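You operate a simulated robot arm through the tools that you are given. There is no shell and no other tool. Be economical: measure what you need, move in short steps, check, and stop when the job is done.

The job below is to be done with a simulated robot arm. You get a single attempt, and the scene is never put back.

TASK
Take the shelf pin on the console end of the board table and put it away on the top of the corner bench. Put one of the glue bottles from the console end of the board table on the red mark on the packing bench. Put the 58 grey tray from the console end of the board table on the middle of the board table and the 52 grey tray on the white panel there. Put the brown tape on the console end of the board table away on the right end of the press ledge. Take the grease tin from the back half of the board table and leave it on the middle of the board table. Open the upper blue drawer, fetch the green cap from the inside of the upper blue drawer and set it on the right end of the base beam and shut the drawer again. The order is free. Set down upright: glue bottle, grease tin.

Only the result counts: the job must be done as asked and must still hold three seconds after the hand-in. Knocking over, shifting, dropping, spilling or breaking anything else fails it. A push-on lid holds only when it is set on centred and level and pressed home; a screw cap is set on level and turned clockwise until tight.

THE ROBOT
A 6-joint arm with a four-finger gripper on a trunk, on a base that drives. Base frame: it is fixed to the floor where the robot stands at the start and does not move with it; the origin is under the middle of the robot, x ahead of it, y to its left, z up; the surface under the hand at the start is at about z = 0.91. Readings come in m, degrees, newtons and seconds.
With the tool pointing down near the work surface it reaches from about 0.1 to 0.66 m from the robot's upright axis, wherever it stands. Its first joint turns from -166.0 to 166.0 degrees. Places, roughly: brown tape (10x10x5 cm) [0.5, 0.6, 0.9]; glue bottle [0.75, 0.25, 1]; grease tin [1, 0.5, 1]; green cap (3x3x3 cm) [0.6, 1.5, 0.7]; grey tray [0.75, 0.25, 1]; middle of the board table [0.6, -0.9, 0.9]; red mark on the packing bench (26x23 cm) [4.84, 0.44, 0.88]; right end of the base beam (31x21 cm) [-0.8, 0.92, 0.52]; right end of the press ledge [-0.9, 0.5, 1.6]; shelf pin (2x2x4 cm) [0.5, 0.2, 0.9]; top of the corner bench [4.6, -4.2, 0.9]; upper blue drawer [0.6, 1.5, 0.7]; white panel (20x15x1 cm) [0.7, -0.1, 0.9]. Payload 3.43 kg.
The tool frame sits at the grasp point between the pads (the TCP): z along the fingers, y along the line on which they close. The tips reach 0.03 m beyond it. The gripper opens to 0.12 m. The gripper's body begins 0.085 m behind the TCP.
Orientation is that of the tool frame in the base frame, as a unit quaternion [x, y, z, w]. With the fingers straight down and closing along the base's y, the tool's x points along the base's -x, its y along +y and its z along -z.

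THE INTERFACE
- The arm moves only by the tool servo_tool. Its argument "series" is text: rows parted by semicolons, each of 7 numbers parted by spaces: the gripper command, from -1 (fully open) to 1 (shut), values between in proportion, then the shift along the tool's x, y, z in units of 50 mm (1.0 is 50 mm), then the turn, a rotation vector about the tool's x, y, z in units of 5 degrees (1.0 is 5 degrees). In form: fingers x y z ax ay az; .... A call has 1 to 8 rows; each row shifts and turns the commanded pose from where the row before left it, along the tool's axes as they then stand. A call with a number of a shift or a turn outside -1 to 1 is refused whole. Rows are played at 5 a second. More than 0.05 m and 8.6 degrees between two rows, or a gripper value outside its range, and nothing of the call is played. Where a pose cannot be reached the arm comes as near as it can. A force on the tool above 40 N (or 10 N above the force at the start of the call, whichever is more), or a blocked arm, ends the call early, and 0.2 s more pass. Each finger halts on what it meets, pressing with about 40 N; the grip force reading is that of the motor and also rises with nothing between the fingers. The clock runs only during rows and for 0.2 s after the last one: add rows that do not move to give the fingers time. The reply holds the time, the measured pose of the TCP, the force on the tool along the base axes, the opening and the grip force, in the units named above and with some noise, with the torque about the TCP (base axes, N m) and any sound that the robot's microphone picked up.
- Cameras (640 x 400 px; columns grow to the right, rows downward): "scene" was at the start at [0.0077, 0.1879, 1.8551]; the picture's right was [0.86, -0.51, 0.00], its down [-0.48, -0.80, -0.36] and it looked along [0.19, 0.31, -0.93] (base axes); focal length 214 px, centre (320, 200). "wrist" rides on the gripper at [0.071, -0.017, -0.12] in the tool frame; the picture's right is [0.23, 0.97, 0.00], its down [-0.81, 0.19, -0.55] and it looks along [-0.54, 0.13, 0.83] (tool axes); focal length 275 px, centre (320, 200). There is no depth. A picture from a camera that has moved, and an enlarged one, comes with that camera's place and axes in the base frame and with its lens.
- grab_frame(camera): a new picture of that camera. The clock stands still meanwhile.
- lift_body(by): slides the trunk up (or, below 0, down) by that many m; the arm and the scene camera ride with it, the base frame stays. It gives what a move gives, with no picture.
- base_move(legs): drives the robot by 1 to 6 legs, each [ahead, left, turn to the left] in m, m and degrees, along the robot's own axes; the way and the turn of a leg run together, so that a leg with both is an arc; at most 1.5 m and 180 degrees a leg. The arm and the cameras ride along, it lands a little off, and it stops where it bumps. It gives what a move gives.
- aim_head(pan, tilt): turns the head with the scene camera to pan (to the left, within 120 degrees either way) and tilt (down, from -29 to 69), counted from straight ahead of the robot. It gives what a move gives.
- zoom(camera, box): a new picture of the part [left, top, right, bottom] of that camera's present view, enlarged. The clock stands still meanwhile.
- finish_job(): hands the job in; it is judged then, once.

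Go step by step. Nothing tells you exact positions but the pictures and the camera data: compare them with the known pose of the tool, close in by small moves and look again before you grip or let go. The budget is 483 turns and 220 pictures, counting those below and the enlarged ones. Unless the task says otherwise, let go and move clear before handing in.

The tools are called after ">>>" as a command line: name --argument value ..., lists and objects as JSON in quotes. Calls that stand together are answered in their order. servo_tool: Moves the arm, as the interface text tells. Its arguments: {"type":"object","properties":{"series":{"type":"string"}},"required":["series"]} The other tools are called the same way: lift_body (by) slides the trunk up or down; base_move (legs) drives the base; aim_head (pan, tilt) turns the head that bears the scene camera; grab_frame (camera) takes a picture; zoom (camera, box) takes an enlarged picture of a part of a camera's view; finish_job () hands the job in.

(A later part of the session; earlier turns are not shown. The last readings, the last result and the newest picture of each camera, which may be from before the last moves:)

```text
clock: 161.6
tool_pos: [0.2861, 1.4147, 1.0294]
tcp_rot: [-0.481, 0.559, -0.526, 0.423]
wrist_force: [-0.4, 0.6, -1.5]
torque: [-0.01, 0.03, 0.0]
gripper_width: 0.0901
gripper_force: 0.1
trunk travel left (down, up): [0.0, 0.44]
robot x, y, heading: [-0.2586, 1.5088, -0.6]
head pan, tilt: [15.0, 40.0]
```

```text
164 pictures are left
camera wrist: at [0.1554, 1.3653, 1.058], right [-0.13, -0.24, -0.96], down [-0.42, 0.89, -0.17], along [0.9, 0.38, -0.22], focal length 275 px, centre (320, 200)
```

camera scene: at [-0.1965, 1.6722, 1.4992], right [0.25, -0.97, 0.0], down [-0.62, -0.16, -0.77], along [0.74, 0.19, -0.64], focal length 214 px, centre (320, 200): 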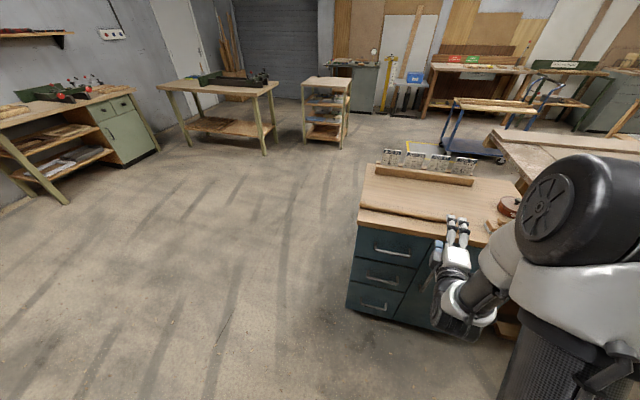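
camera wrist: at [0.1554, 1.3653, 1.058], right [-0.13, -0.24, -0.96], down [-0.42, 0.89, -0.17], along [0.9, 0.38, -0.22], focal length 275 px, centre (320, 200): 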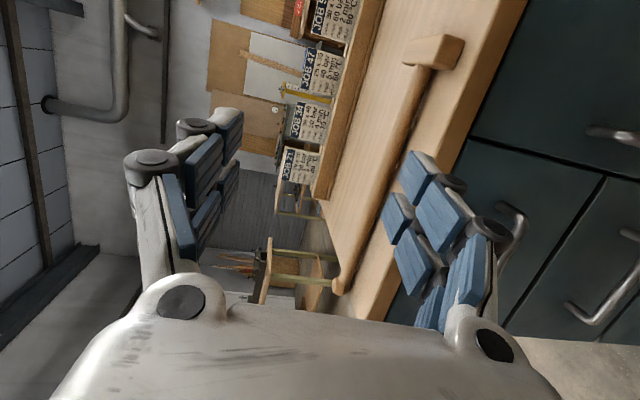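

>>> servo_tool --series "-0.5 0 0 0 0 -1 0;-0.5 0 0 0 0 -1 0;-0.5 -0.6 0 0 1 0 0;-0.5 -0.6 0.5 0 0 0 0;-0.5 -0.6 0.6 0 0 0 0;-0.5 0 0.8 0 0 0 0;-0.5 0 0.8 0 0 0 0;-0.5 0 0.8 0 0 0 0"

>>> grab_frame --camera "wrist"

>>> grab_frame --camera "scene"

```text
clock: 163.4
tool_pos: [0.2855, 1.501, 0.8562]
tcp_rot: [0.505, -0.498, 0.505, -0.492]
wrist_force: [0.3, -0.3, -0.1]
torque: [0.01, 0.02, 0.02]
gripper_width: 0.0902
gripper_force: 0.1
trunk travel left (down, up): [0.0, 0.44]
robot x, y, heading: [-0.2614, 1.51, -0.6]
head pan, tilt: [15.0, 40.0]
```

```text
163 pictures are left
camera wrist: at [0.1626, 1.4301, 0.8731], right [-0.01, -0.25, -0.97], down [-0.55, 0.81, -0.2], along [0.84, 0.53, -0.14], focal length 275 px, centre (320, 200)
```

wrist: 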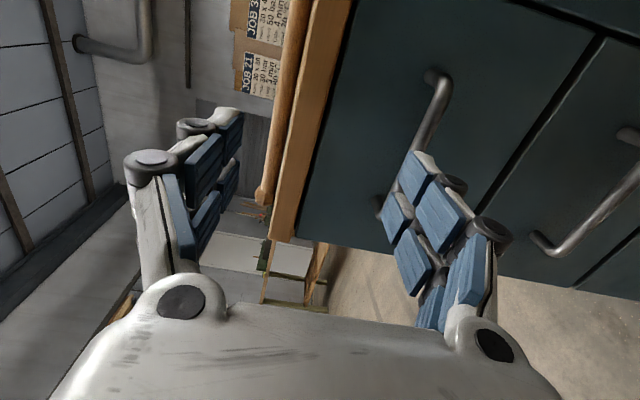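

```text
162 pictures are left
camera scene: at [-0.1968, 1.6724, 1.4992], right [0.25, -0.97, 0.0], down [-0.62, -0.16, -0.77], along [0.74, 0.19, -0.64], focal length 214 px, centre (320, 200)
```

scene: 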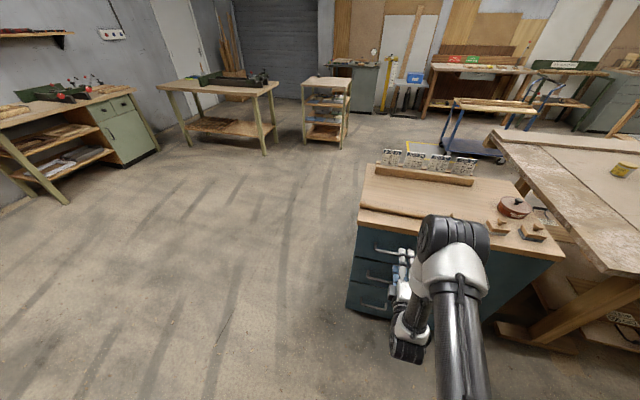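

The handle bar is at about x 0.402, y 1.45–1.575, z 0.756. I lower to its height and check before advancing.

>>> servo_tool --series "-0.5 -0.2 0.5 0 0 0 0;-0.5 0 0.5 0 0 0 0;-0.5 0 0.5 0 0 0 0;-0.5 0 0.5 0 0 0 0;-0.5 0 0 0.5 0 0 0;-0.5 0 0 0 0 0 0"

>>> grab_frame --camera "wrist"

```text
clock: 164.8
tool_pos: [0.3113, 1.5118, 0.7537]
tcp_rot: [0.505, -0.499, 0.504, -0.492]
wrist_force: [0.3, 0.6, 0.5]
torque: [-0.01, -0.03, 0.03]
gripper_width: 0.09
gripper_force: 0.1
trunk travel left (down, up): [0.0, 0.44]
robot x, y, heading: [-0.2603, 1.51, -0.6]
head pan, tilt: [15.0, 40.0]
```

```text
161 pictures are left
camera wrist: at [0.1885, 1.44, 0.7701], right [-0.01, -0.25, -0.97], down [-0.55, 0.81, -0.2], along [0.84, 0.53, -0.14], focal length 275 px, centre (320, 200)
```

wrist: 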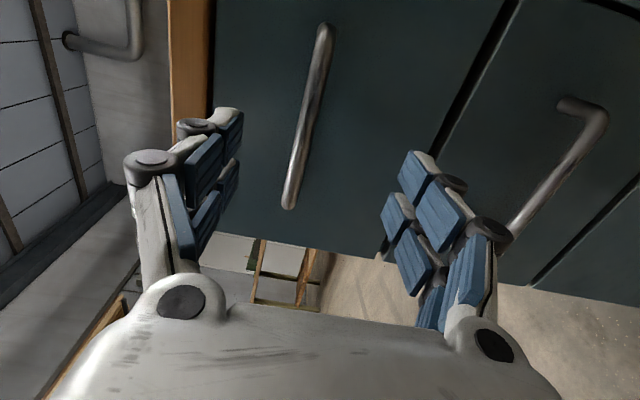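

>>> servo_tool --series "-0.5 0 -0.2 0.4 0 0 0;-0.5 0 0 0.5 0 0 0;-0.5 0 0 0.4 0 0 0;-0.5 0 0 0.3 0 0 0;-0.5 0 0 0 0 0 0"

>>> grab_frame --camera "wrist"

```text
clock: 166.0
tool_pos: [0.3926, 1.5109, 0.7637]
tcp_rot: [0.505, -0.499, 0.504, -0.492]
wrist_force: [-0.6, 0.1, 1.0]
torque: [0.0, 0.0, 0.02]
gripper_width: 0.0898
gripper_force: 0.1
trunk travel left (down, up): [0.0, 0.44]
robot x, y, heading: [-0.2596, 1.5106, -0.5]
head pan, tilt: [15.0, 40.0]
```

```text
160 pictures are left
camera wrist: at [0.2696, 1.4396, 0.7807], right [-0.01, -0.25, -0.97], down [-0.55, 0.81, -0.2], along [0.84, 0.53, -0.14], focal length 275 px, centre (320, 200)
```

wrist: 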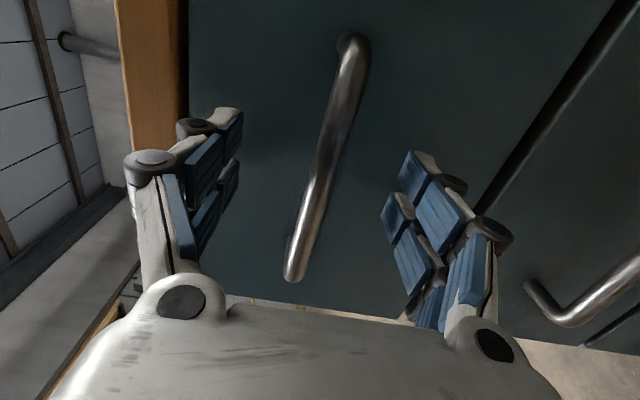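

>>> servo_tool --series "0 0 0 0 0 0 0;0.5 0 0 0 0 0 0;1 0 0 0 0 0 0;1 0 0 0 0 0 0;1 0 0 0 0 0 0;1 0 0 0 0 0 0;1 0 0 0 0 0 0"

>>> base_move --legs '[[-0.06, 0, 0]]'

>>> grab_frame --camera "wrist"

```text
clock: 167.6
tool_pos: [0.3914, 1.5115, 0.7631]
tcp_rot: [0.505, -0.5, 0.503, -0.492]
wrist_force: [1.3, 1.8, -1.5]
torque: [1.49, 0.0, -0.2]
gripper_width: 0.0133
gripper_force: 36.6
trunk travel left (down, up): [0.0, 0.44]
robot x, y, heading: [-0.2597, 1.511, -0.5]
head pan, tilt: [15.0, 40.0]
```

```text
clock: 168.6
tool_pos: [0.3325, 1.5103, 0.763]
tcp_rot: [0.504, -0.5, 0.504, -0.492]
wrist_force: [-1.8, -4.2, 2.1]
torque: [1.82, 0.07, -1.13]
gripper_width: 0.0131
gripper_force: 44.7
trunk travel left (down, up): [0.0, 0.44]
robot x, y, heading: [-0.3218, 1.5105, -0.6]
head pan, tilt: [15.0, 40.0]
```

```text
159 pictures are left
camera wrist: at [0.2094, 1.4398, 0.7806], right [-0.01, -0.25, -0.97], down [-0.55, 0.81, -0.2], along [0.84, 0.53, -0.14], focal length 275 px, centre (320, 200)
```

wrist: 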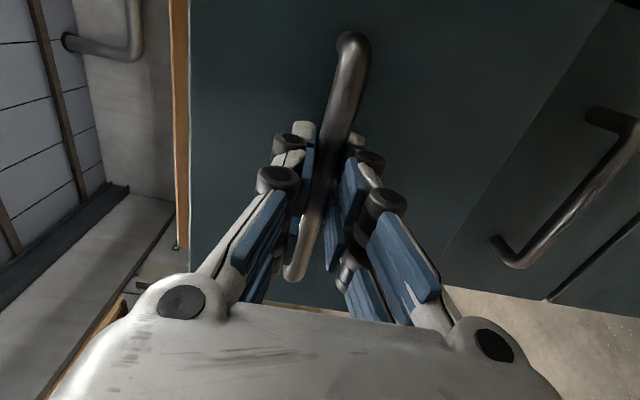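

The drawer is sliding. Space behind is limited by the console, so I pull the rest with the arm.

>>> servo_tool --series "1 0 0 -0.4 0 0 0;1 0 0 -0.5 0 0 0;1 0 0 -0.5 0 0 0;1 0 0 -0.5 0 0 0;1 0 0 -0.5 0 0 0;1 0 0 -0.3 0 0 0;1 0 0 0 0 0 0"

>>> aim_head --pan -5 --tilt 55

>>> grab_frame --camera "scene"

```text
clock: 170.2
tool_pos: [0.2066, 1.5103, 0.7634]
tcp_rot: [0.504, -0.501, 0.504, -0.491]
wrist_force: [-0.3, -14.8, -10.1]
torque: [1.79, 0.04, -0.23]
gripper_width: 0.013
gripper_force: 45.1
out of reach, approached as far as the arm can: row 6
trunk travel left (down, up): [0.0, 0.44]
robot x, y, heading: [-0.3178, 1.5096, -0.7]
head pan, tilt: [15.0, 40.0]
```

```text
clock: 171.0
tool_pos: [0.2076, 1.5118, 0.7626]
tcp_rot: [0.505, -0.501, 0.504, -0.49]
wrist_force: [-0.7, -18.1, -14.0]
torque: [1.73, 0.13, -0.81]
gripper_width: 0.0133
gripper_force: 45.1
trunk travel left (down, up): [0.0, 0.44]
robot x, y, heading: [-0.32, 1.5111, -0.6]
head pan, tilt: [-5.0, 55.0]
```

```text
158 pictures are left
camera scene: at [-0.266, 1.6426, 1.4787], right [-0.1, -1.0, 0.0], down [-0.82, 0.08, -0.57], along [0.57, -0.05, -0.82], focal length 214 px, centre (320, 200)
```

scene: 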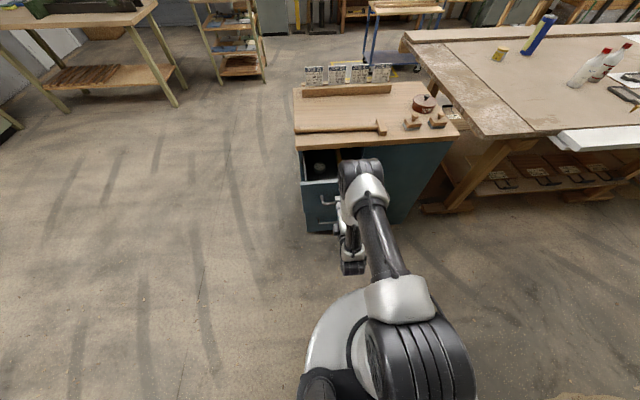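

>>> zoom --camera "scene" --box '[280, 130, 400, 240]'

```text
3.64 times, centred on (340, 185) of scene
camera zoom: at [-0.266, 1.6426, 1.4787], right [-0.1, -1.0, 0.0], down [-0.82, 0.08, -0.57], along [0.57, -0.05, -0.82], focal length 780 px, centre (247, 254)
```

zoom: 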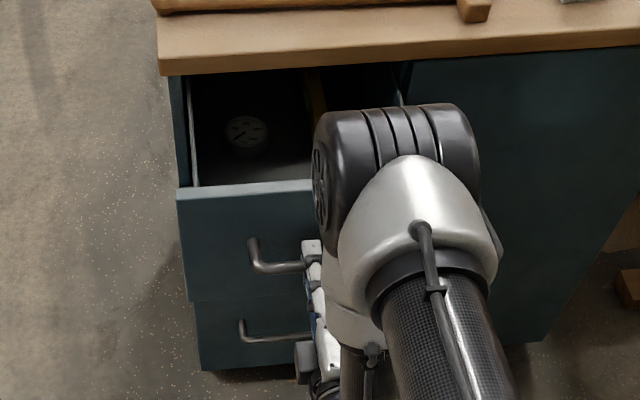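

The drawer is open about 18 cm. I release the handle and back off to look inside.

>>> servo_tool --series "0.5 0 0 0 0 0 0;0 0 0 0 0 0 0;-0.5 0 0 0 0 0 0;-0.5 0 0 0 0 0 0;-0.5 0 0 0 0 0 0"

>>> base_move --legs '[[-0.07, 0.02, 0]]'

>>> grab_frame --camera "wrist"

```text
clock: 172.2
tool_pos: [0.2063, 1.5123, 0.7629]
tcp_rot: [0.505, -0.5, 0.504, -0.492]
wrist_force: [-0.5, -0.3, -0.5]
torque: [0.0, -0.02, -0.03]
gripper_width: 0.0898
gripper_force: 0.1
trunk travel left (down, up): [0.0, 0.44]
robot x, y, heading: [-0.3164, 1.5143, -0.5]
head pan, tilt: [-5.0, 55.0]
```

```text
clock: 173.3
tool_pos: [0.1654, 1.5447, 0.7495]
tcp_rot: [0.515, -0.502, 0.502, -0.48]
wrist_force: [0.2, 0.5, 1.0]
torque: [0.01, 0.01, 0.03]
gripper_width: 0.0902
gripper_force: 0.1
trunk travel left (down, up): [0.0, 0.44]
robot x, y, heading: [-0.3816, 1.5357, -0.6]
head pan, tilt: [-5.0, 55.0]
```

```text
156 pictures are left
camera wrist: at [0.0441, 1.4752, 0.7717], right [-0.04, -0.26, -0.96], down [-0.55, 0.81, -0.2], along [0.83, 0.53, -0.17], focal length 275 px, centre (320, 200)
```

wrist: 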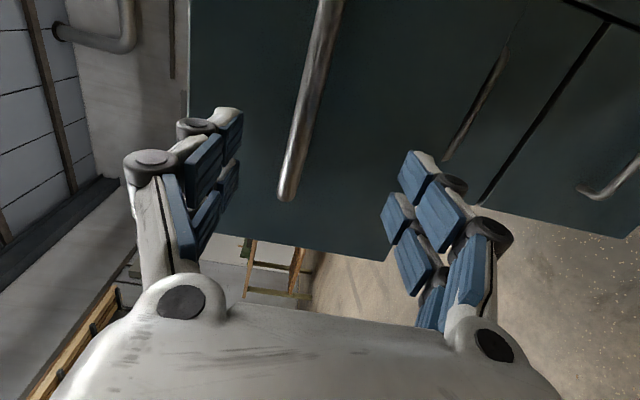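

>>> servo_tool --series "-0.5 0 -0.8 -0.4 0 0 0;-0.5 0 -1 0 0 0 0;-0.5 0 -1 0 0 0 0;-0.5 0 -1 0 0 0 0;-0.5 0 -1 0 0 0 0;-0.5 0 -1 0 0 0 0;-0.5 0 -1 0 0 0 0;-0.5 0 -1 0 0 0 0"

>>> servo_tool --series "-0.5 0 0 0 -1 0 0;-0.5 0 0 0 -1 0 0;-0.5 0 0 0 -1 0 0;-0.5 0 0 0 -1 0 0;-0.5 0 0 0 -1 0 0;-0.5 0 0 0 -1 0 0;-0.5 0 0 0 -1 0 0;-0.5 0 0 0 -1 0 0"

>>> servo_tool --series "-0.5 0 0 0 -1 0 0;-0.5 0 0 0 -1 0 0;-0.5 0 0 0 -1 0 0;-0.5 0 0 0 -1 0 0;-0.5 0 0 0 -1 0 0;-0.5 0 0 0 -1 0 0;-0.5 0 0 0 -1 0 0;-0.5 0 0 0 -1 0 0"

>>> servo_tool --series "-0.5 0 0 0 -1 0 0;-0.5 0 0 0 -1 0 0;-0.5 0 0 0 0 0 0"

>>> grab_frame --camera "scene"

>>> grab_frame --camera "wrist"

```text
clock: 175.3
tool_pos: [0.189, 1.5687, 1.1433]
tcp_rot: [0.513, -0.499, 0.505, -0.482]
wrist_force: [-0.3, -0.4, 0.0]
torque: [0.02, 0.01, 0.04]
gripper_width: 0.0899
gripper_force: 0.0
out of reach, approached as far as the arm can: row 1, 5, 6
trunk travel left (down, up): [0.0, 0.44]
robot x, y, heading: [-0.377, 1.5387, -0.5]
head pan, tilt: [-5.0, 55.0]
stopped in row 8: the arm was blocked; the commanded pose is now the measured one
```

```text
clock: 177.3
tool_pos: [0.1896, 1.5835, 1.1425]
tcp_rot: [0.643, -0.615, 0.315, -0.33]
wrist_force: [0.8, 0.5, 0.3]
torque: [0.02, 0.0, 0.01]
gripper_width: 0.09
gripper_force: 0.0
out of reach, approached as far as the arm can: row 7, 8
trunk travel left (down, up): [0.0, 0.44]
robot x, y, heading: [-0.3729, 1.5392, -0.7]
head pan, tilt: [-5.0, 55.0]
stopped in row 8: the arm was blocked; the commanded pose is now the measured one
```

```text
clock: 179.3
tool_pos: [0.1873, 1.5846, 1.1447]
tcp_rot: [0.717, -0.686, 0.087, -0.09]
wrist_force: [0.2, 0.2, 0.0]
torque: [0.0, 0.06, -0.01]
gripper_width: 0.0899
gripper_force: 0.0
trunk travel left (down, up): [0.0, 0.44]
robot x, y, heading: [-0.3738, 1.5393, -0.5]
head pan, tilt: [-5.0, 55.0]
stopped in row 8: the arm was blocked; the commanded pose is now the measured one
```

```text
clock: 180.3
tool_pos: [0.1892, 1.5832, 1.1441]
tcp_rot: [0.722, -0.691, 0.026, -0.027]
wrist_force: [0.0, 0.0, -0.5]
torque: [-0.03, 0.01, 0.0]
gripper_width: 0.0898
gripper_force: 0.1
trunk travel left (down, up): [0.0, 0.44]
robot x, y, heading: [-0.3705, 1.541, -0.4]
head pan, tilt: [-5.0, 55.0]
stopped in row 3: the arm was blocked; the commanded pose is now the measured one
```

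```text
155 pictures are left
camera scene: at [-0.3054, 1.6968, 1.4759], right [-0.1, -1.0, 0.02], down [-0.82, 0.07, -0.57], along [0.56, -0.07, -0.82], focal length 214 px, centre (320, 200)
```

scene: 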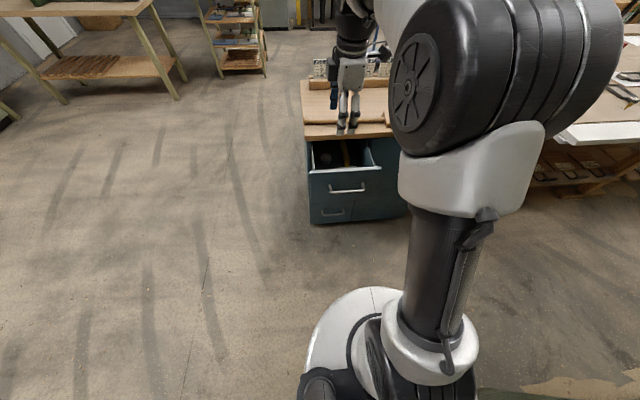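

```text
154 pictures are left
camera wrist: at [0.1981, 1.5121, 1.2637], right [-0.96, -0.27, -0.07], down [-0.27, 0.8, 0.54], along [-0.09, 0.54, -0.84], focal length 275 px, centre (320, 200)
```

wrist: 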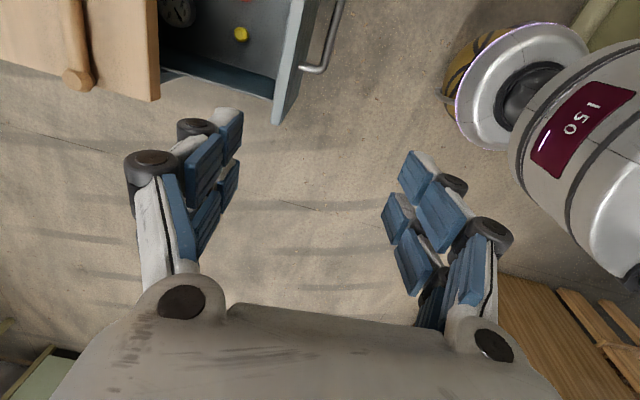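

The arm reports being blocked and the camera is slightly tilted, so the base may be against the console's curb. I drive forward a little and look.

>>> base_move --legs '[[0.08, 0.03, 0.5]]'

>>> grab_frame --camera "wrist"

>>> aim_head --pan 115 --tilt 55

>>> grab_frame --camera "scene"

```text
clock: 181.3
tool_pos: [0.256, 1.5957, 1.1504]
tcp_rot: [0.724, -0.689, 0.023, -0.037]
wrist_force: [0.8, 0.7, -0.6]
torque: [0.03, 0.03, 0.02]
gripper_width: 0.09
gripper_force: 0.1
trunk travel left (down, up): [0.0, 0.44]
robot x, y, heading: [-0.2968, 1.5656, -0.2]
head pan, tilt: [-5.0, 55.0]
```

```text
153 pictures are left
camera wrist: at [0.2653, 1.5217, 1.2681], right [-0.96, -0.28, -0.09], down [-0.28, 0.79, 0.55], along [-0.08, 0.55, -0.83], focal length 275 px, centre (320, 200)
```

wrist: 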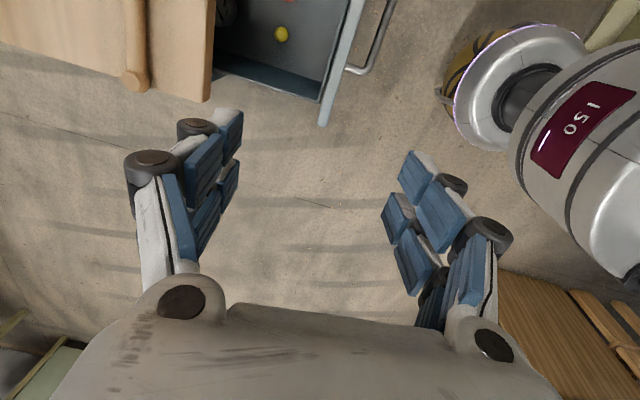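

```text
clock: 183.3
tool_pos: [0.2559, 1.5967, 1.1502]
tcp_rot: [0.724, -0.689, 0.024, -0.038]
wrist_force: [-0.9, -0.1, -0.5]
torque: [-0.01, -0.01, -0.02]
gripper_width: 0.09
gripper_force: 0.2
trunk travel left (down, up): [0.0, 0.44]
robot x, y, heading: [-0.2905, 1.5676, -0.2]
head pan, tilt: [115.0, 55.0]
```

```text
152 pictures are left
camera scene: at [-0.3448, 1.7711, 1.4785], right [0.91, 0.42, 0.0], down [0.34, -0.74, -0.57], along [-0.24, 0.52, -0.82], focal length 214 px, centre (320, 200)
```

scene: 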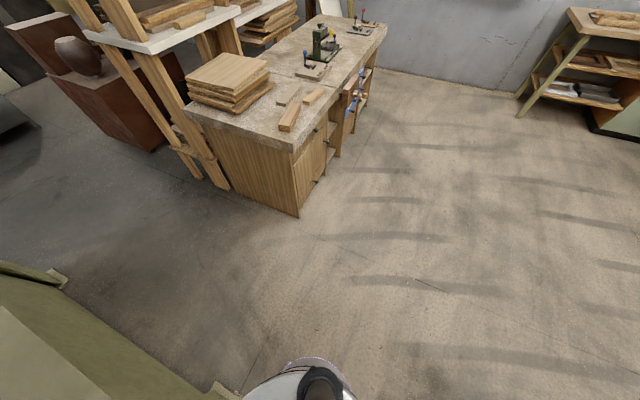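

The robot is level again. I turn the wrist so the camera looks forward into the drawer.

>>> servo_tool --series "-0.5 0 0 -0.4 -0.95 0 0;-0.5 0 0 0 0 0.25 1;-0.5 0 0 0 0 0 1;-0.5 0 0 0 0 0 1;-0.5 0 0 0 0 0 1;-0.5 0 0 0 0 0 1;-0.5 0 0 0 0 0 1;-0.5 0 0 0 0 0 1"

>>> servo_tool --series "-0.5 0 0 0 0 0 1;-0.5 0 0 0 0 0 1;-0.5 0 0 0 0 0 1;-0.5 0 0 0 0 0 1;-0.5 0 0 0 0 0 1;-0.5 0 0 0 0 0 1;-0.5 0 0 0 0 0 1;-0.5 0 0 0 0 0 1"

>>> servo_tool --series "-0.5 0 0 0 0 0 1;-0.5 0 0 0 0 0 1;-0.5 0.5 0 0 0 0 1;-0.5 0.5 0 0 0 0 0"

>>> grab_frame --camera "wrist"

```text
clock: 185.2
tool_pos: [0.2547, 1.5974, 1.1698]
tcp_rot: [-0.483, 0.875, -0.003, 0.0]
wrist_force: [0.6, 0.2, -0.2]
torque: [0.01, 0.02, 0.0]
gripper_width: 0.09
gripper_force: 0.0
trunk travel left (down, up): [0.0, 0.44]
robot x, y, heading: [-0.2963, 1.5637, 0.1]
head pan, tilt: [115.0, 55.0]
```

```text
clock: 186.9
tool_pos: [0.2547, 1.5952, 1.17]
tcp_rot: [-0.155, 0.988, -0.002, 0.001]
wrist_force: [0.3, 0.4, -0.2]
torque: [0.01, -0.01, 0.01]
gripper_width: 0.0899
gripper_force: 0.0
trunk travel left (down, up): [0.0, 0.44]
robot x, y, heading: [-0.2977, 1.5678, -0.2]
head pan, tilt: [115.0, 55.0]
```

```text
clock: 187.9
tool_pos: [0.2035, 1.5891, 1.1705]
tcp_rot: [-0.025, 1.0, -0.002, 0.002]
wrist_force: [-0.1, 0.2, 0.0]
torque: [-0.02, -0.02, 0.01]
gripper_width: 0.0898
gripper_force: 0.1
trunk travel left (down, up): [0.0, 0.44]
robot x, y, heading: [-0.2945, 1.5669, -0.2]
head pan, tilt: [115.0, 55.0]
```

```text
151 pictures are left
camera wrist: at [0.1313, 1.569, 1.2891], right [-0.28, 0.96, 0.0], down [0.8, 0.23, 0.56], along [0.53, 0.15, -0.83], focal length 275 px, centre (320, 200)
```

wrist: 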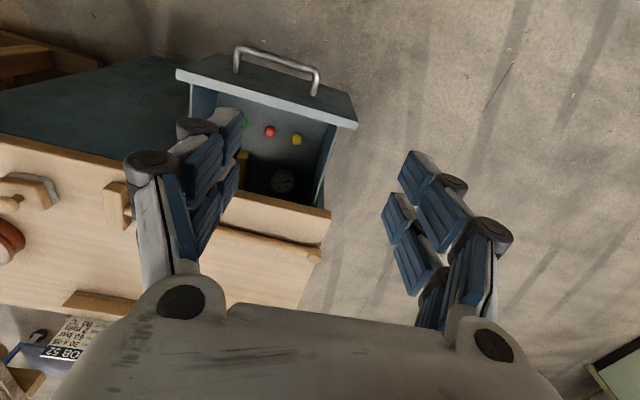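

Red, yellow and green caps are visible in the drawer. I shift right for a clear view.

>>> servo_tool --series "-0.5 0 -0.8 0 0 0 0;-0.5 0 -0.8 0 0 0 0;-0.5 0 0 0.6 0 0 0;-0.5 0 0 0.6 0 0 0;-0.5 0 0 0 0 0 0"

>>> grab_frame --camera "wrist"

```text
clock: 189.2
tool_pos: [0.2116, 1.5089, 1.1098]
tcp_rot: [-0.026, 1.0, -0.002, 0.002]
wrist_force: [0.4, 0.0, -0.1]
torque: [0.0, 0.01, -0.01]
gripper_width: 0.0901
gripper_force: 0.1
trunk travel left (down, up): [0.0, 0.44]
robot x, y, heading: [-0.2903, 1.5682, -0.1]
head pan, tilt: [115.0, 55.0]
```

```text
150 pictures are left
camera wrist: at [0.1383, 1.4874, 1.2283], right [-0.28, 0.96, 0.0], down [0.8, 0.24, 0.55], along [0.53, 0.15, -0.83], focal length 275 px, centre (320, 200)
```

wrist: 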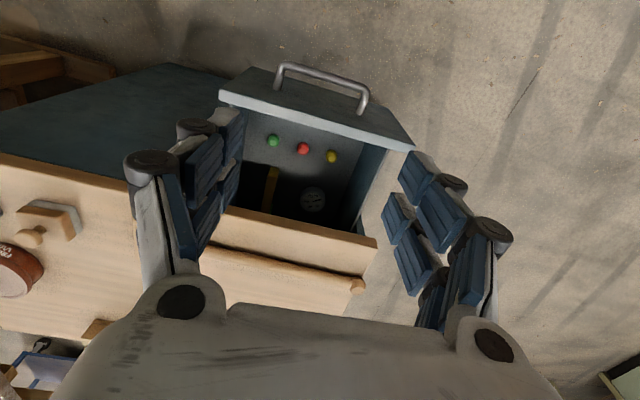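

>>> zoom --camera "wrist" --box '[210, 60, 420, 240]'

```text
2.22 times, centred on (315, 150) of wrist
camera zoom: at [0.1383, 1.4874, 1.2283], right [-0.28, 0.96, 0.0], down [0.8, 0.24, 0.55], along [0.53, 0.15, -0.83], focal length 612 px, centre (331, 311)
```

zoom: 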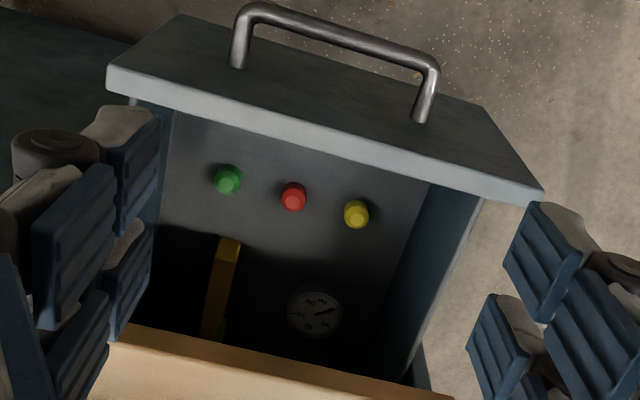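

The green cap is at about (0.352, 1.455) in the drawer. I move above it with the fingers opened narrowly.

>>> servo_tool --series "0.2 -0.68 -0.3 0.3 0 0 0;0.2 -0.68 -0.3 0.3 0 0 0;0.2 -0.68 -0.3 0.3 0 0 0;0.2 -0.68 -0.32 0.3 0 0 0;0.2 0 0 0.7 0 0 0;0.2 0 0 0.7 0 0 0;0.2 0 0 0.6 0 0 0;0.2 0 0 0 0 0 0"

>>> grab_frame --camera "wrist"

```text
clock: 190.9
tool_pos: [0.3498, 1.4551, 0.9508]
tcp_rot: [-0.024, 1.0, -0.002, 0.002]
wrist_force: [0.0, 0.0, -0.6]
torque: [-0.01, -0.03, 0.02]
gripper_width: 0.0483
gripper_force: 0.0
trunk travel left (down, up): [0.0, 0.44]
robot x, y, heading: [-0.2936, 1.5684, 0.0]
head pan, tilt: [115.0, 55.0]
```

```text
148 pictures are left
camera wrist: at [0.2767, 1.4344, 1.0696], right [-0.28, 0.96, 0.0], down [0.8, 0.24, 0.56], along [0.53, 0.15, -0.83], focal length 275 px, centre (320, 200)
```

wrist: 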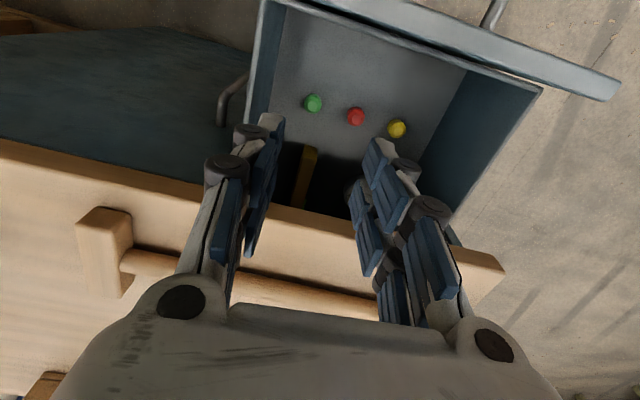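

>>> servo_tool --series "0.2 -0.2 -0.06 0.5 0 0 0;0.2 -0.15 -0.04 0.5 0 0 0;0.2 0 0 0.4 0 0 0;0.2 0 0 0.4 0 0 0;0.2 0 0 0 0 0 0"

>>> grab_frame --camera "wrist"

>>> aim_head --pan -5 --tilt 50

>>> grab_frame --camera "scene"

```text
clock: 192.2
tool_pos: [0.3672, 1.4511, 0.861]
tcp_rot: [-0.026, 1.0, -0.002, 0.002]
wrist_force: [0.1, 0.0, -0.3]
torque: [-0.01, 0.01, -0.01]
gripper_width: 0.0481
gripper_force: 0.1
trunk travel left (down, up): [0.0, 0.44]
robot x, y, heading: [-0.295, 1.5662, -0.0]
head pan, tilt: [115.0, 55.0]
```

```text
147 pictures are left
camera wrist: at [0.2951, 1.429, 0.9804], right [-0.28, 0.96, 0.0], down [0.8, 0.24, 0.55], along [0.53, 0.15, -0.83], focal length 275 px, centre (320, 200)
```

wrist: 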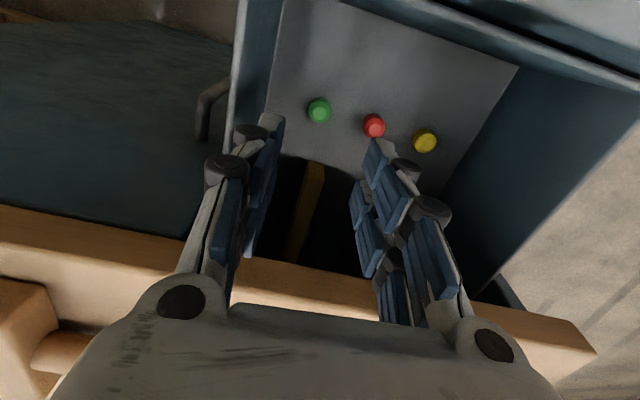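

```text
clock: 194.2
tool_pos: [0.3682, 1.4501, 0.8619]
tcp_rot: [-0.025, 1.0, -0.002, 0.002]
wrist_force: [0.2, 0.0, 0.9]
torque: [-0.03, 0.04, 0.02]
gripper_width: 0.0476
gripper_force: 0.0
trunk travel left (down, up): [0.0, 0.44]
robot x, y, heading: [-0.2898, 1.5609, -0.1]
head pan, tilt: [-5.0, 50.0]
```

```text
146 pictures are left
camera scene: at [-0.2378, 1.6988, 1.4851], right [-0.09, -1.0, 0.0], down [-0.76, 0.07, -0.64], along [0.64, -0.06, -0.77], focal length 214 px, centre (320, 200)
```

scene: 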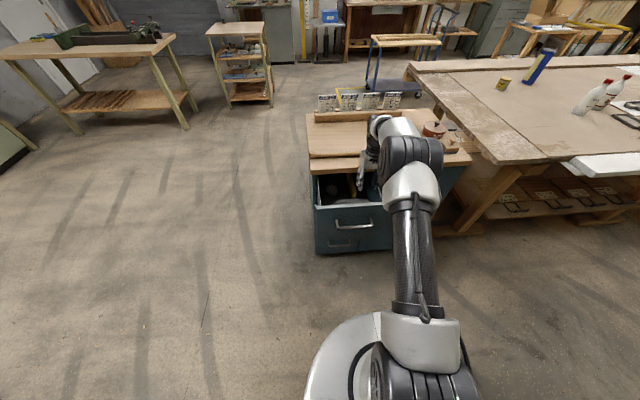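

The cap is at about (0.375, 1.449, 0.675). The camera housing would come close to the drawer front, so I pull the drawer a bit further open from the inside with the fingers.

>>> servo_tool --series "0.6 0.4 0.6 0 0 0 0;0.6 0.4 0.6 0 0 0 0;0.6 0 0 0.6 0 0 0;0.6 0 0 0.5 0 0 0;0.6 0.4 0 0 0 0 0;0.6 0.4 0 0 0 0 0;0.6 0.3 0 0 0 0 0;0.6 0 0 0 0 0 0"

>>> grab_frame --camera "wrist"

```text
clock: 195.9
tool_pos: [0.268, 1.5082, 0.8032]
tcp_rot: [-0.025, 1.0, -0.002, 0.002]
wrist_force: [-0.2, -0.9, 0.6]
torque: [0.01, 0.01, -0.01]
gripper_width: 0.024
gripper_force: 0.1
trunk travel left (down, up): [0.0, 0.44]
robot x, y, heading: [-0.2904, 1.5665, -0.2]
head pan, tilt: [-5.0, 50.0]
```

```text
145 pictures are left
camera wrist: at [0.1944, 1.4858, 0.9223], right [-0.28, 0.96, 0.0], down [0.8, 0.24, 0.55], along [0.53, 0.15, -0.83], focal length 275 px, centre (320, 200)
```

wrist: 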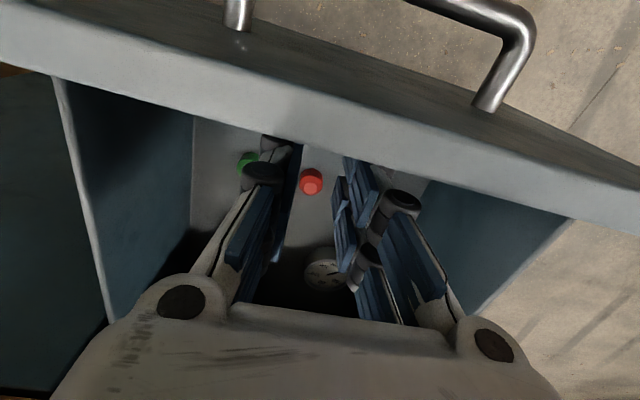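

>>> servo_tool --series "0.6 0.3 0 0 0 0 0;0.6 0.3 0 0 0 0 0;0.6 0.3 0 0 0 0 0;0.6 0.3 0 0 0 0 0;0.6 0.3 0 0 0 0 0;0.6 0 0 0 0 0 0"

>>> grab_frame --camera "wrist"

```text
clock: 197.3
tool_pos: [0.1939, 1.5025, 0.8045]
tcp_rot: [-0.025, 1.0, -0.002, 0.002]
wrist_force: [-0.5, 0.4, -0.4]
torque: [0.04, -0.03, 0.0]
gripper_width: 0.0239
gripper_force: 0.0
trunk travel left (down, up): [0.0, 0.44]
robot x, y, heading: [-0.2909, 1.5664, -0.1]
head pan, tilt: [-5.0, 50.0]
```

```text
144 pictures are left
camera wrist: at [0.1217, 1.4809, 0.9238], right [-0.28, 0.96, 0.0], down [0.8, 0.23, 0.55], along [0.53, 0.15, -0.83], focal length 275 px, centre (320, 200)
```

wrist: 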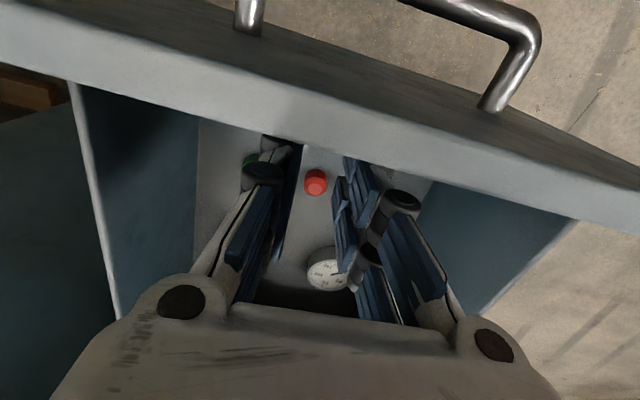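

The drawer is now about 25 cm open. I move up off the panel and view the green cap.

>>> servo_tool --series "0.2 -0.5 0 -0.4 0 0 0;0.2 -0.5 -0.4 -0.6 0 0 0;0.2 -0.5 -0.4 -0.6 0 0 0;0.2 -0.3 -0.3 -0.4 0 0 0;0.2 0 0 0 0 0 0"

>>> grab_frame --camera "wrist"

```text
clock: 198.6
tool_pos: [0.2885, 1.4507, 0.9076]
tcp_rot: [-0.026, 1.0, -0.001, 0.001]
wrist_force: [-0.2, -0.3, -0.1]
torque: [-0.02, 0.03, -0.03]
gripper_width: 0.0481
gripper_force: 0.1
trunk travel left (down, up): [0.0, 0.44]
robot x, y, heading: [-0.2923, 1.5722, -0.1]
head pan, tilt: [-5.0, 50.0]
```

```text
143 pictures are left
camera wrist: at [0.2152, 1.4303, 1.0268], right [-0.28, 0.96, 0.0], down [0.8, 0.24, 0.55], along [0.53, 0.15, -0.83], focal length 275 px, centre (320, 200)
```

wrist: 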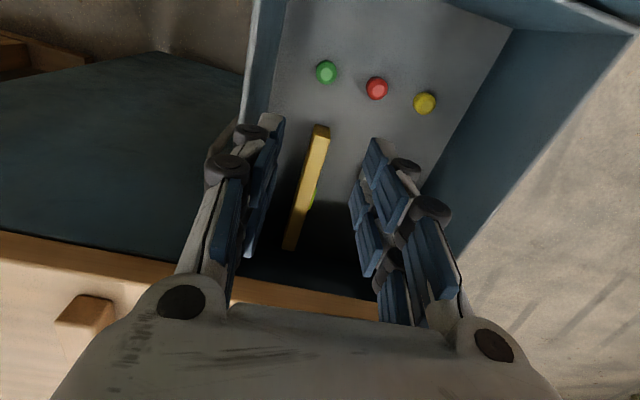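

>>> servo_tool --series "0.2 0.35 -0.03 0.4 0 0 0;0.2 0 0 0.6 0 0 0;0.2 0 0 0.6 0 0 0;0.2 0 0 0 0 0 0"

>>> grab_frame --camera "wrist"

```text
clock: 199.6
tool_pos: [0.2695, 1.4478, 0.8267]
tcp_rot: [-0.025, 1.0, -0.001, 0.002]
wrist_force: [-0.1, 0.1, 0.3]
torque: [-0.03, 0.02, 0.01]
gripper_width: 0.0483
gripper_force: 0.0
trunk travel left (down, up): [0.0, 0.44]
robot x, y, heading: [-0.2984, 1.5669, -0.2]
head pan, tilt: [-5.0, 50.0]
```

```text
142 pictures are left
camera wrist: at [0.1978, 1.4267, 0.9452], right [-0.28, 0.96, 0.0], down [0.8, 0.24, 0.55], along [0.53, 0.15, -0.83], focal length 275 px, centre (320, 200)
```

wrist: 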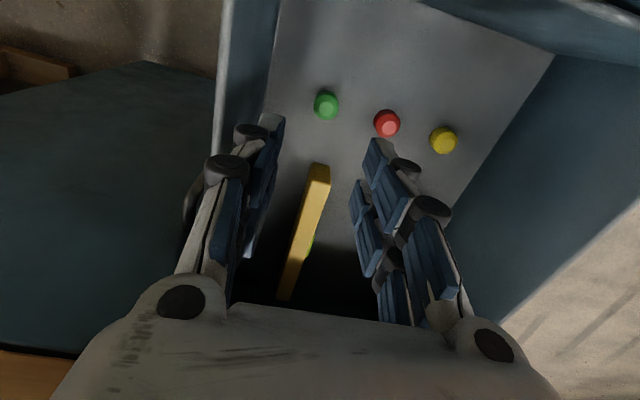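

The cap is at (0.266, 1.450, 0.667). To keep the camera clear of the drawer front, I turn the hand 90° so the camera sits over the drawer.

>>> servo_tool --series "0.2 0 0 0 0 0 1;0.2 0 0 0 0 0 1;0.2 0 0 0 0 0 1;0.2 0 0 0 0 0 1;0.2 0 0 0 0 0 1;0.2 0 0 0 0 0 1;0.2 0 0 0 0 0 1;0.2 0 0 0 0 0 1"

>>> servo_tool --series "0.2 0 0 0 0 0 1;0.2 0 0 0 0 0 1;0.2 0 0 0 0 0 1;0.2 0 0 0 0 0 1;0.2 0 0 0 0 0 1;0.2 0 0 0 0 0 1;0.2 0 0 0 0 0 1;0.2 0 0 0 0 0 1"

>>> servo_tool --series "0.2 0 0 0 0 0 1;0.2 0 0 0 0 0 0.5;0.2 0 0 0 0 0 0"

>>> grab_frame --camera "wrist"

```text
clock: 201.3
tool_pos: [0.2691, 1.449, 0.8255]
tcp_rot: [0.319, 0.948, 0.0, 0.003]
wrist_force: [-0.2, 0.0, -0.1]
torque: [0.02, 0.01, 0.01]
gripper_width: 0.0481
gripper_force: 0.0
trunk travel left (down, up): [0.0, 0.44]
robot x, y, heading: [-0.2941, 1.5632, -0.1]
head pan, tilt: [-5.0, 50.0]
```

```text
clock: 203.2
tool_pos: [0.2683, 1.4493, 0.8246]
tcp_rot: [0.624, 0.782, 0.0, 0.001]
wrist_force: [0.0, 0.6, 0.4]
torque: [-0.01, -0.01, 0.0]
gripper_width: 0.0478
gripper_force: 0.1
trunk travel left (down, up): [0.0, 0.44]
robot x, y, heading: [-0.2959, 1.5669, -0.1]
head pan, tilt: [-5.0, 50.0]
```

```text
clock: 203.9
tool_pos: [0.2684, 1.4501, 0.8269]
tcp_rot: [0.673, 0.739, 0.001, 0.003]
wrist_force: [0.3, 1.0, 0.1]
torque: [0.01, -0.02, -0.01]
gripper_width: 0.0479
gripper_force: 0.0
trunk travel left (down, up): [0.0, 0.44]
robot x, y, heading: [-0.2963, 1.5641, -0.2]
head pan, tilt: [-5.0, 50.0]
```

```text
141 pictures are left
camera wrist: at [0.243, 1.5184, 0.9445], right [0.95, 0.32, 0.0], down [0.27, -0.79, 0.56], along [0.18, -0.53, -0.83], focal length 275 px, centre (320, 200)
```

wrist: 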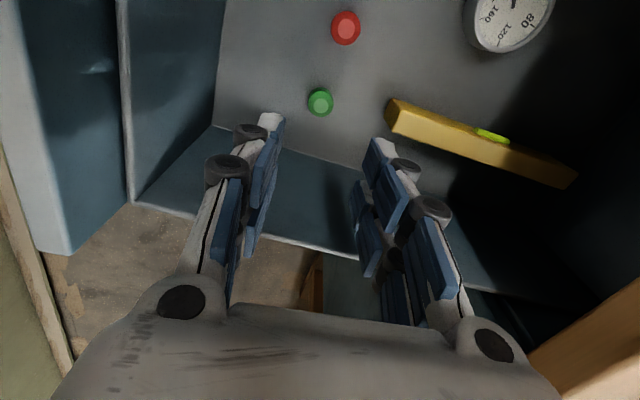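

>>> servo_tool --series "0.2 0.1 0 0.6 0 0 0;0.2 0 0 0.6 0 0 0;0.2 0 0 0.6 0 0 0;0.2 0 0 0.5 0 0 0;0.2 0 0 0 0 0 0"

>>> grab_frame --camera "wrist"

```text
clock: 205.2
tool_pos: [0.2682, 1.454, 0.7093]
tcp_rot: [0.673, 0.739, 0.0, 0.002]
wrist_force: [-0.3, -0.3, -0.1]
torque: [-0.02, 0.0, -0.01]
gripper_width: 0.048
gripper_force: 0.1
trunk travel left (down, up): [0.0, 0.44]
robot x, y, heading: [-0.2919, 1.5685, 0.0]
head pan, tilt: [-5.0, 50.0]
```

```text
140 pictures are left
camera wrist: at [0.2422, 1.5237, 0.829], right [0.95, 0.32, 0.0], down [0.27, -0.79, 0.56], along [0.18, -0.53, -0.83], focal length 275 px, centre (320, 200)
```

wrist: 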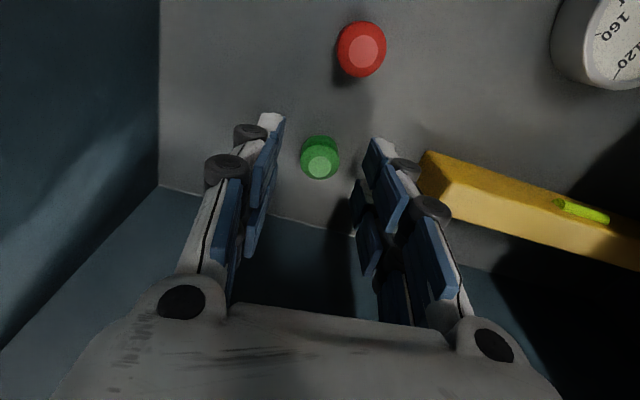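

>>> servo_tool --series "0.2 0 0 0.2 0 0 0;0.5 0 0 0 0 0 0;1 0 0 0 0 0 0;1 0 0 0 0 0 0;1 0 0 0 0 0 0;1 0 0 0 0 0 0"

>>> grab_frame --camera "wrist"

```text
clock: 206.6
tool_pos: [0.2662, 1.4544, 0.7013]
tcp_rot: [0.673, 0.74, 0.0, 0.002]
wrist_force: [0.1, 0.4, 0.5]
torque: [-0.02, 0.03, -0.01]
gripper_width: 0.0214
gripper_force: 40.2
trunk travel left (down, up): [0.0, 0.44]
robot x, y, heading: [-0.293, 1.5677, -0.2]
head pan, tilt: [-5.0, 50.0]
```

```text
139 pictures are left
camera wrist: at [0.2409, 1.5239, 0.8193], right [0.95, 0.32, 0.0], down [0.27, -0.79, 0.56], along [0.18, -0.53, -0.83], focal length 275 px, centre (320, 200)
```

wrist: 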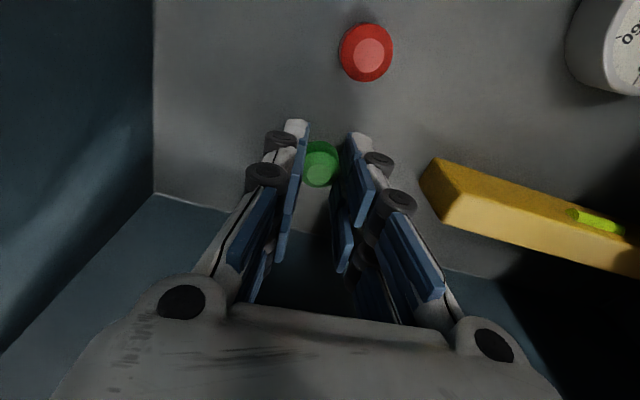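

>>> servo_tool --series "1 0 0 -0.3 0 0 0;1 0 0 -0.5 0 0 0;1 0 0 -0.8 0 0 0;1 0 0 -0.8 0 0 0;1 0 0 -0.8 0 0 0;1 0 0 -0.8 0 0 0;1 0 0 0 0 0 0"

>>> grab_frame --camera "wrist"

```text
clock: 208.2
tool_pos: [0.2699, 1.4549, 0.8998]
tcp_rot: [0.673, 0.739, -0.001, 0.002]
wrist_force: [0.6, -0.7, -0.4]
torque: [0.0, 0.0, 0.01]
gripper_width: 0.0209
gripper_force: 40.1
trunk travel left (down, up): [0.0, 0.44]
robot x, y, heading: [-0.2936, 1.5671, -0.0]
head pan, tilt: [-5.0, 50.0]
```

```text
138 pictures are left
camera wrist: at [0.2447, 1.5242, 1.0188], right [0.95, 0.32, 0.0], down [0.27, -0.79, 0.56], along [0.18, -0.53, -0.83], focal length 275 px, centre (320, 200)
```

wrist: 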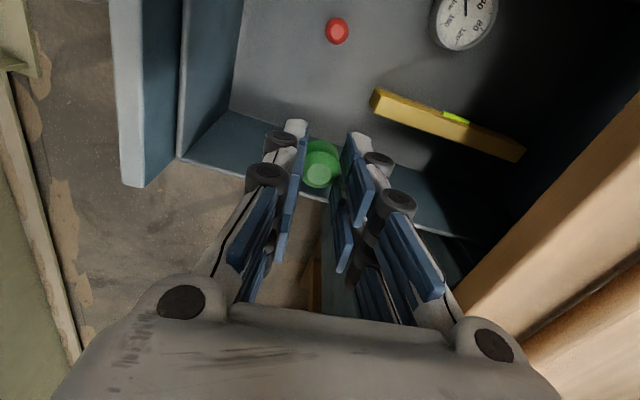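

The cap is held. I raise and retract the arm, then drive to the press base beam.

>>> servo_tool --series "1 0 0 -1 0 0 0;1 0 0 -1 0 0 0;1 0 -0.4 -0.9 0 0 0;1 0 -0.5 -0.8 0 0 0;1 0 -0.6 -0.7 0 0 0;1 0 -0.7 -0.5 0 0 0;1 0 -0.9 0 0 0 0;1 0 -0.9 0 0 0 0"

>>> base_move --legs '[[0.09, 0, 0], [0, -0.7, 0], [0, 0, -90], [0, 0, -45]]'

>>> aim_head --pan -45 --tilt 50

>>> grab_frame --camera "scene"

```text
clock: 209.9
tool_pos: [0.0674, 1.4373, 1.1436]
tcp_rot: [0.673, 0.74, 0.0, 0.002]
wrist_force: [0.0, 1.0, -0.3]
torque: [-0.01, -0.02, -0.02]
gripper_width: 0.0209
gripper_force: 40.0
trunk travel left (down, up): [0.0, 0.44]
robot x, y, heading: [-0.2984, 1.5643, -0.1]
head pan, tilt: [-5.0, 50.0]
```

```text
clock: 220.4
tool_pos: [-0.5539, 0.7252, 1.1421]
tcp_rot: [0.936, -0.353, -0.002, 0.001]
wrist_force: [-0.4, -0.6, 0.0]
torque: [-0.03, 0.0, 0.03]
gripper_width: 0.0208
gripper_force: 39.4
trunk travel left (down, up): [0.0, 0.44]
robot x, y, heading: [-0.2033, 0.8746, -136.8]
head pan, tilt: [-5.0, 50.0]
```

```text
clock: 221.5
tool_pos: [-0.554, 0.7249, 1.1423]
tcp_rot: [0.935, -0.353, -0.002, 0.001]
wrist_force: [0.5, 0.1, 0.1]
torque: [0.01, -0.04, -0.01]
gripper_width: 0.0204
gripper_force: 40.3
trunk travel left (down, up): [0.0, 0.44]
robot x, y, heading: [-0.202, 0.8809, -136.9]
head pan, tilt: [-45.0, 50.0]
```

```text
137 pictures are left
camera scene: at [-0.1683, 0.7925, 1.4851], right [0.03, 1.0, 0.0], down [0.77, -0.03, -0.64], along [-0.64, 0.02, -0.77], focal length 214 px, centre (320, 200)
```

scene: 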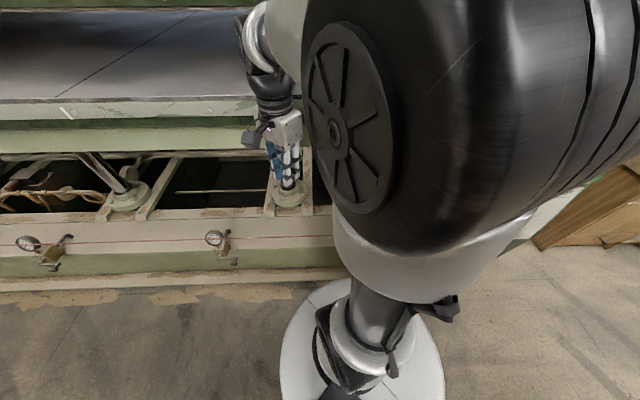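

The beam top is at x -0.68…-0.88 under the press platen. I lower the tool in front of it and look with the wrist camera.

>>> servo_tool --series "1 0 0 0.9 0 0 0;1 0 0 0.9 0 0 0;1 0 0 0.9 0 0 0;1 0 0 0.9 0 0 0;1 0 0 0.9 0 0 0;1 0 0 0.9 0 0 0;1 0 0 0.9 0 0 0;1 0 0 0 0 0 0"

>>> grab_frame --camera "wrist"

>>> grab_frame --camera "scene"

```text
clock: 223.3
tool_pos: [-0.5541, 0.7231, 0.8297]
tcp_rot: [0.935, -0.354, -0.002, 0.002]
wrist_force: [-1.1, -0.3, -0.5]
torque: [0.0, 0.0, -0.02]
gripper_width: 0.0208
gripper_force: 39.9
trunk travel left (down, up): [0.0, 0.44]
robot x, y, heading: [-0.2047, 0.8791, -137.1]
head pan, tilt: [-45.0, 50.0]
```

```text
136 pictures are left
camera wrist: at [-0.4899, 0.6873, 0.9482], right [-0.47, -0.88, 0.0], down [-0.73, 0.39, 0.56], along [-0.49, 0.26, -0.83], focal length 275 px, centre (320, 200)
```

wrist: 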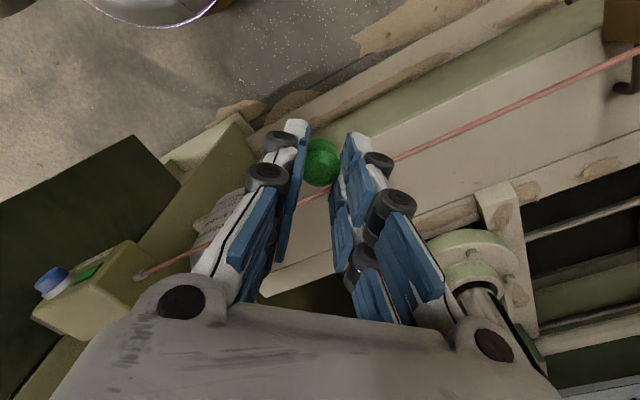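

```text
135 pictures are left
camera scene: at [-0.1684, 0.7925, 1.4851], right [0.04, 1.0, 0.0], down [0.77, -0.03, -0.64], along [-0.64, 0.02, -0.77], focal length 214 px, centre (320, 200)
```

scene: 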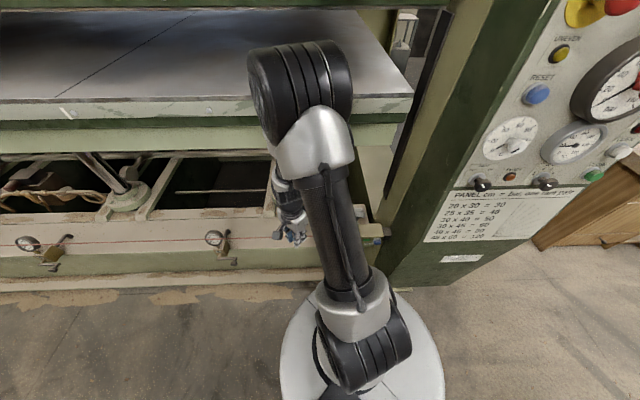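

>>> zoom --camera "scene" --box '[240, 170, 400, 280]'

>>> zoom --camera "wrist" --box '[100, 80, 420, 320]'

```text
3.64 times, centred on (320, 225) of scene
camera zoom: at [-0.1684, 0.7925, 1.4851], right [0.04, 1.0, 0.0], down [0.77, -0.03, -0.64], along [-0.64, 0.02, -0.77], focal length 780 px, centre (320, 109)
```

zoom: 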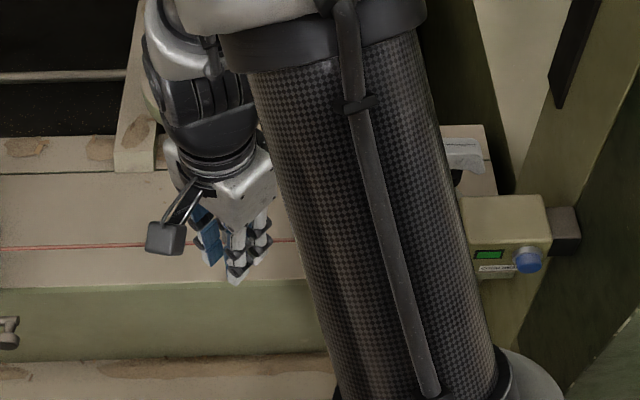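

```text
1.67 times, centred on (260, 200) of wrist
camera zoom: at [-0.4899, 0.6873, 0.9482], right [-0.47, -0.88, 0.0], down [-0.73, 0.39, 0.56], along [-0.49, 0.26, -0.83], focal length 459 px, centre (420, 200)
```

zoom: 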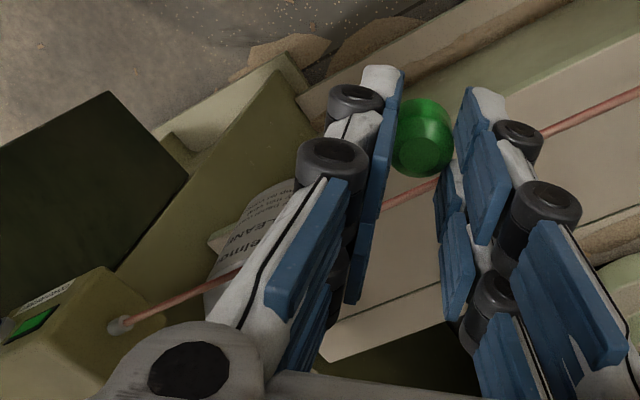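

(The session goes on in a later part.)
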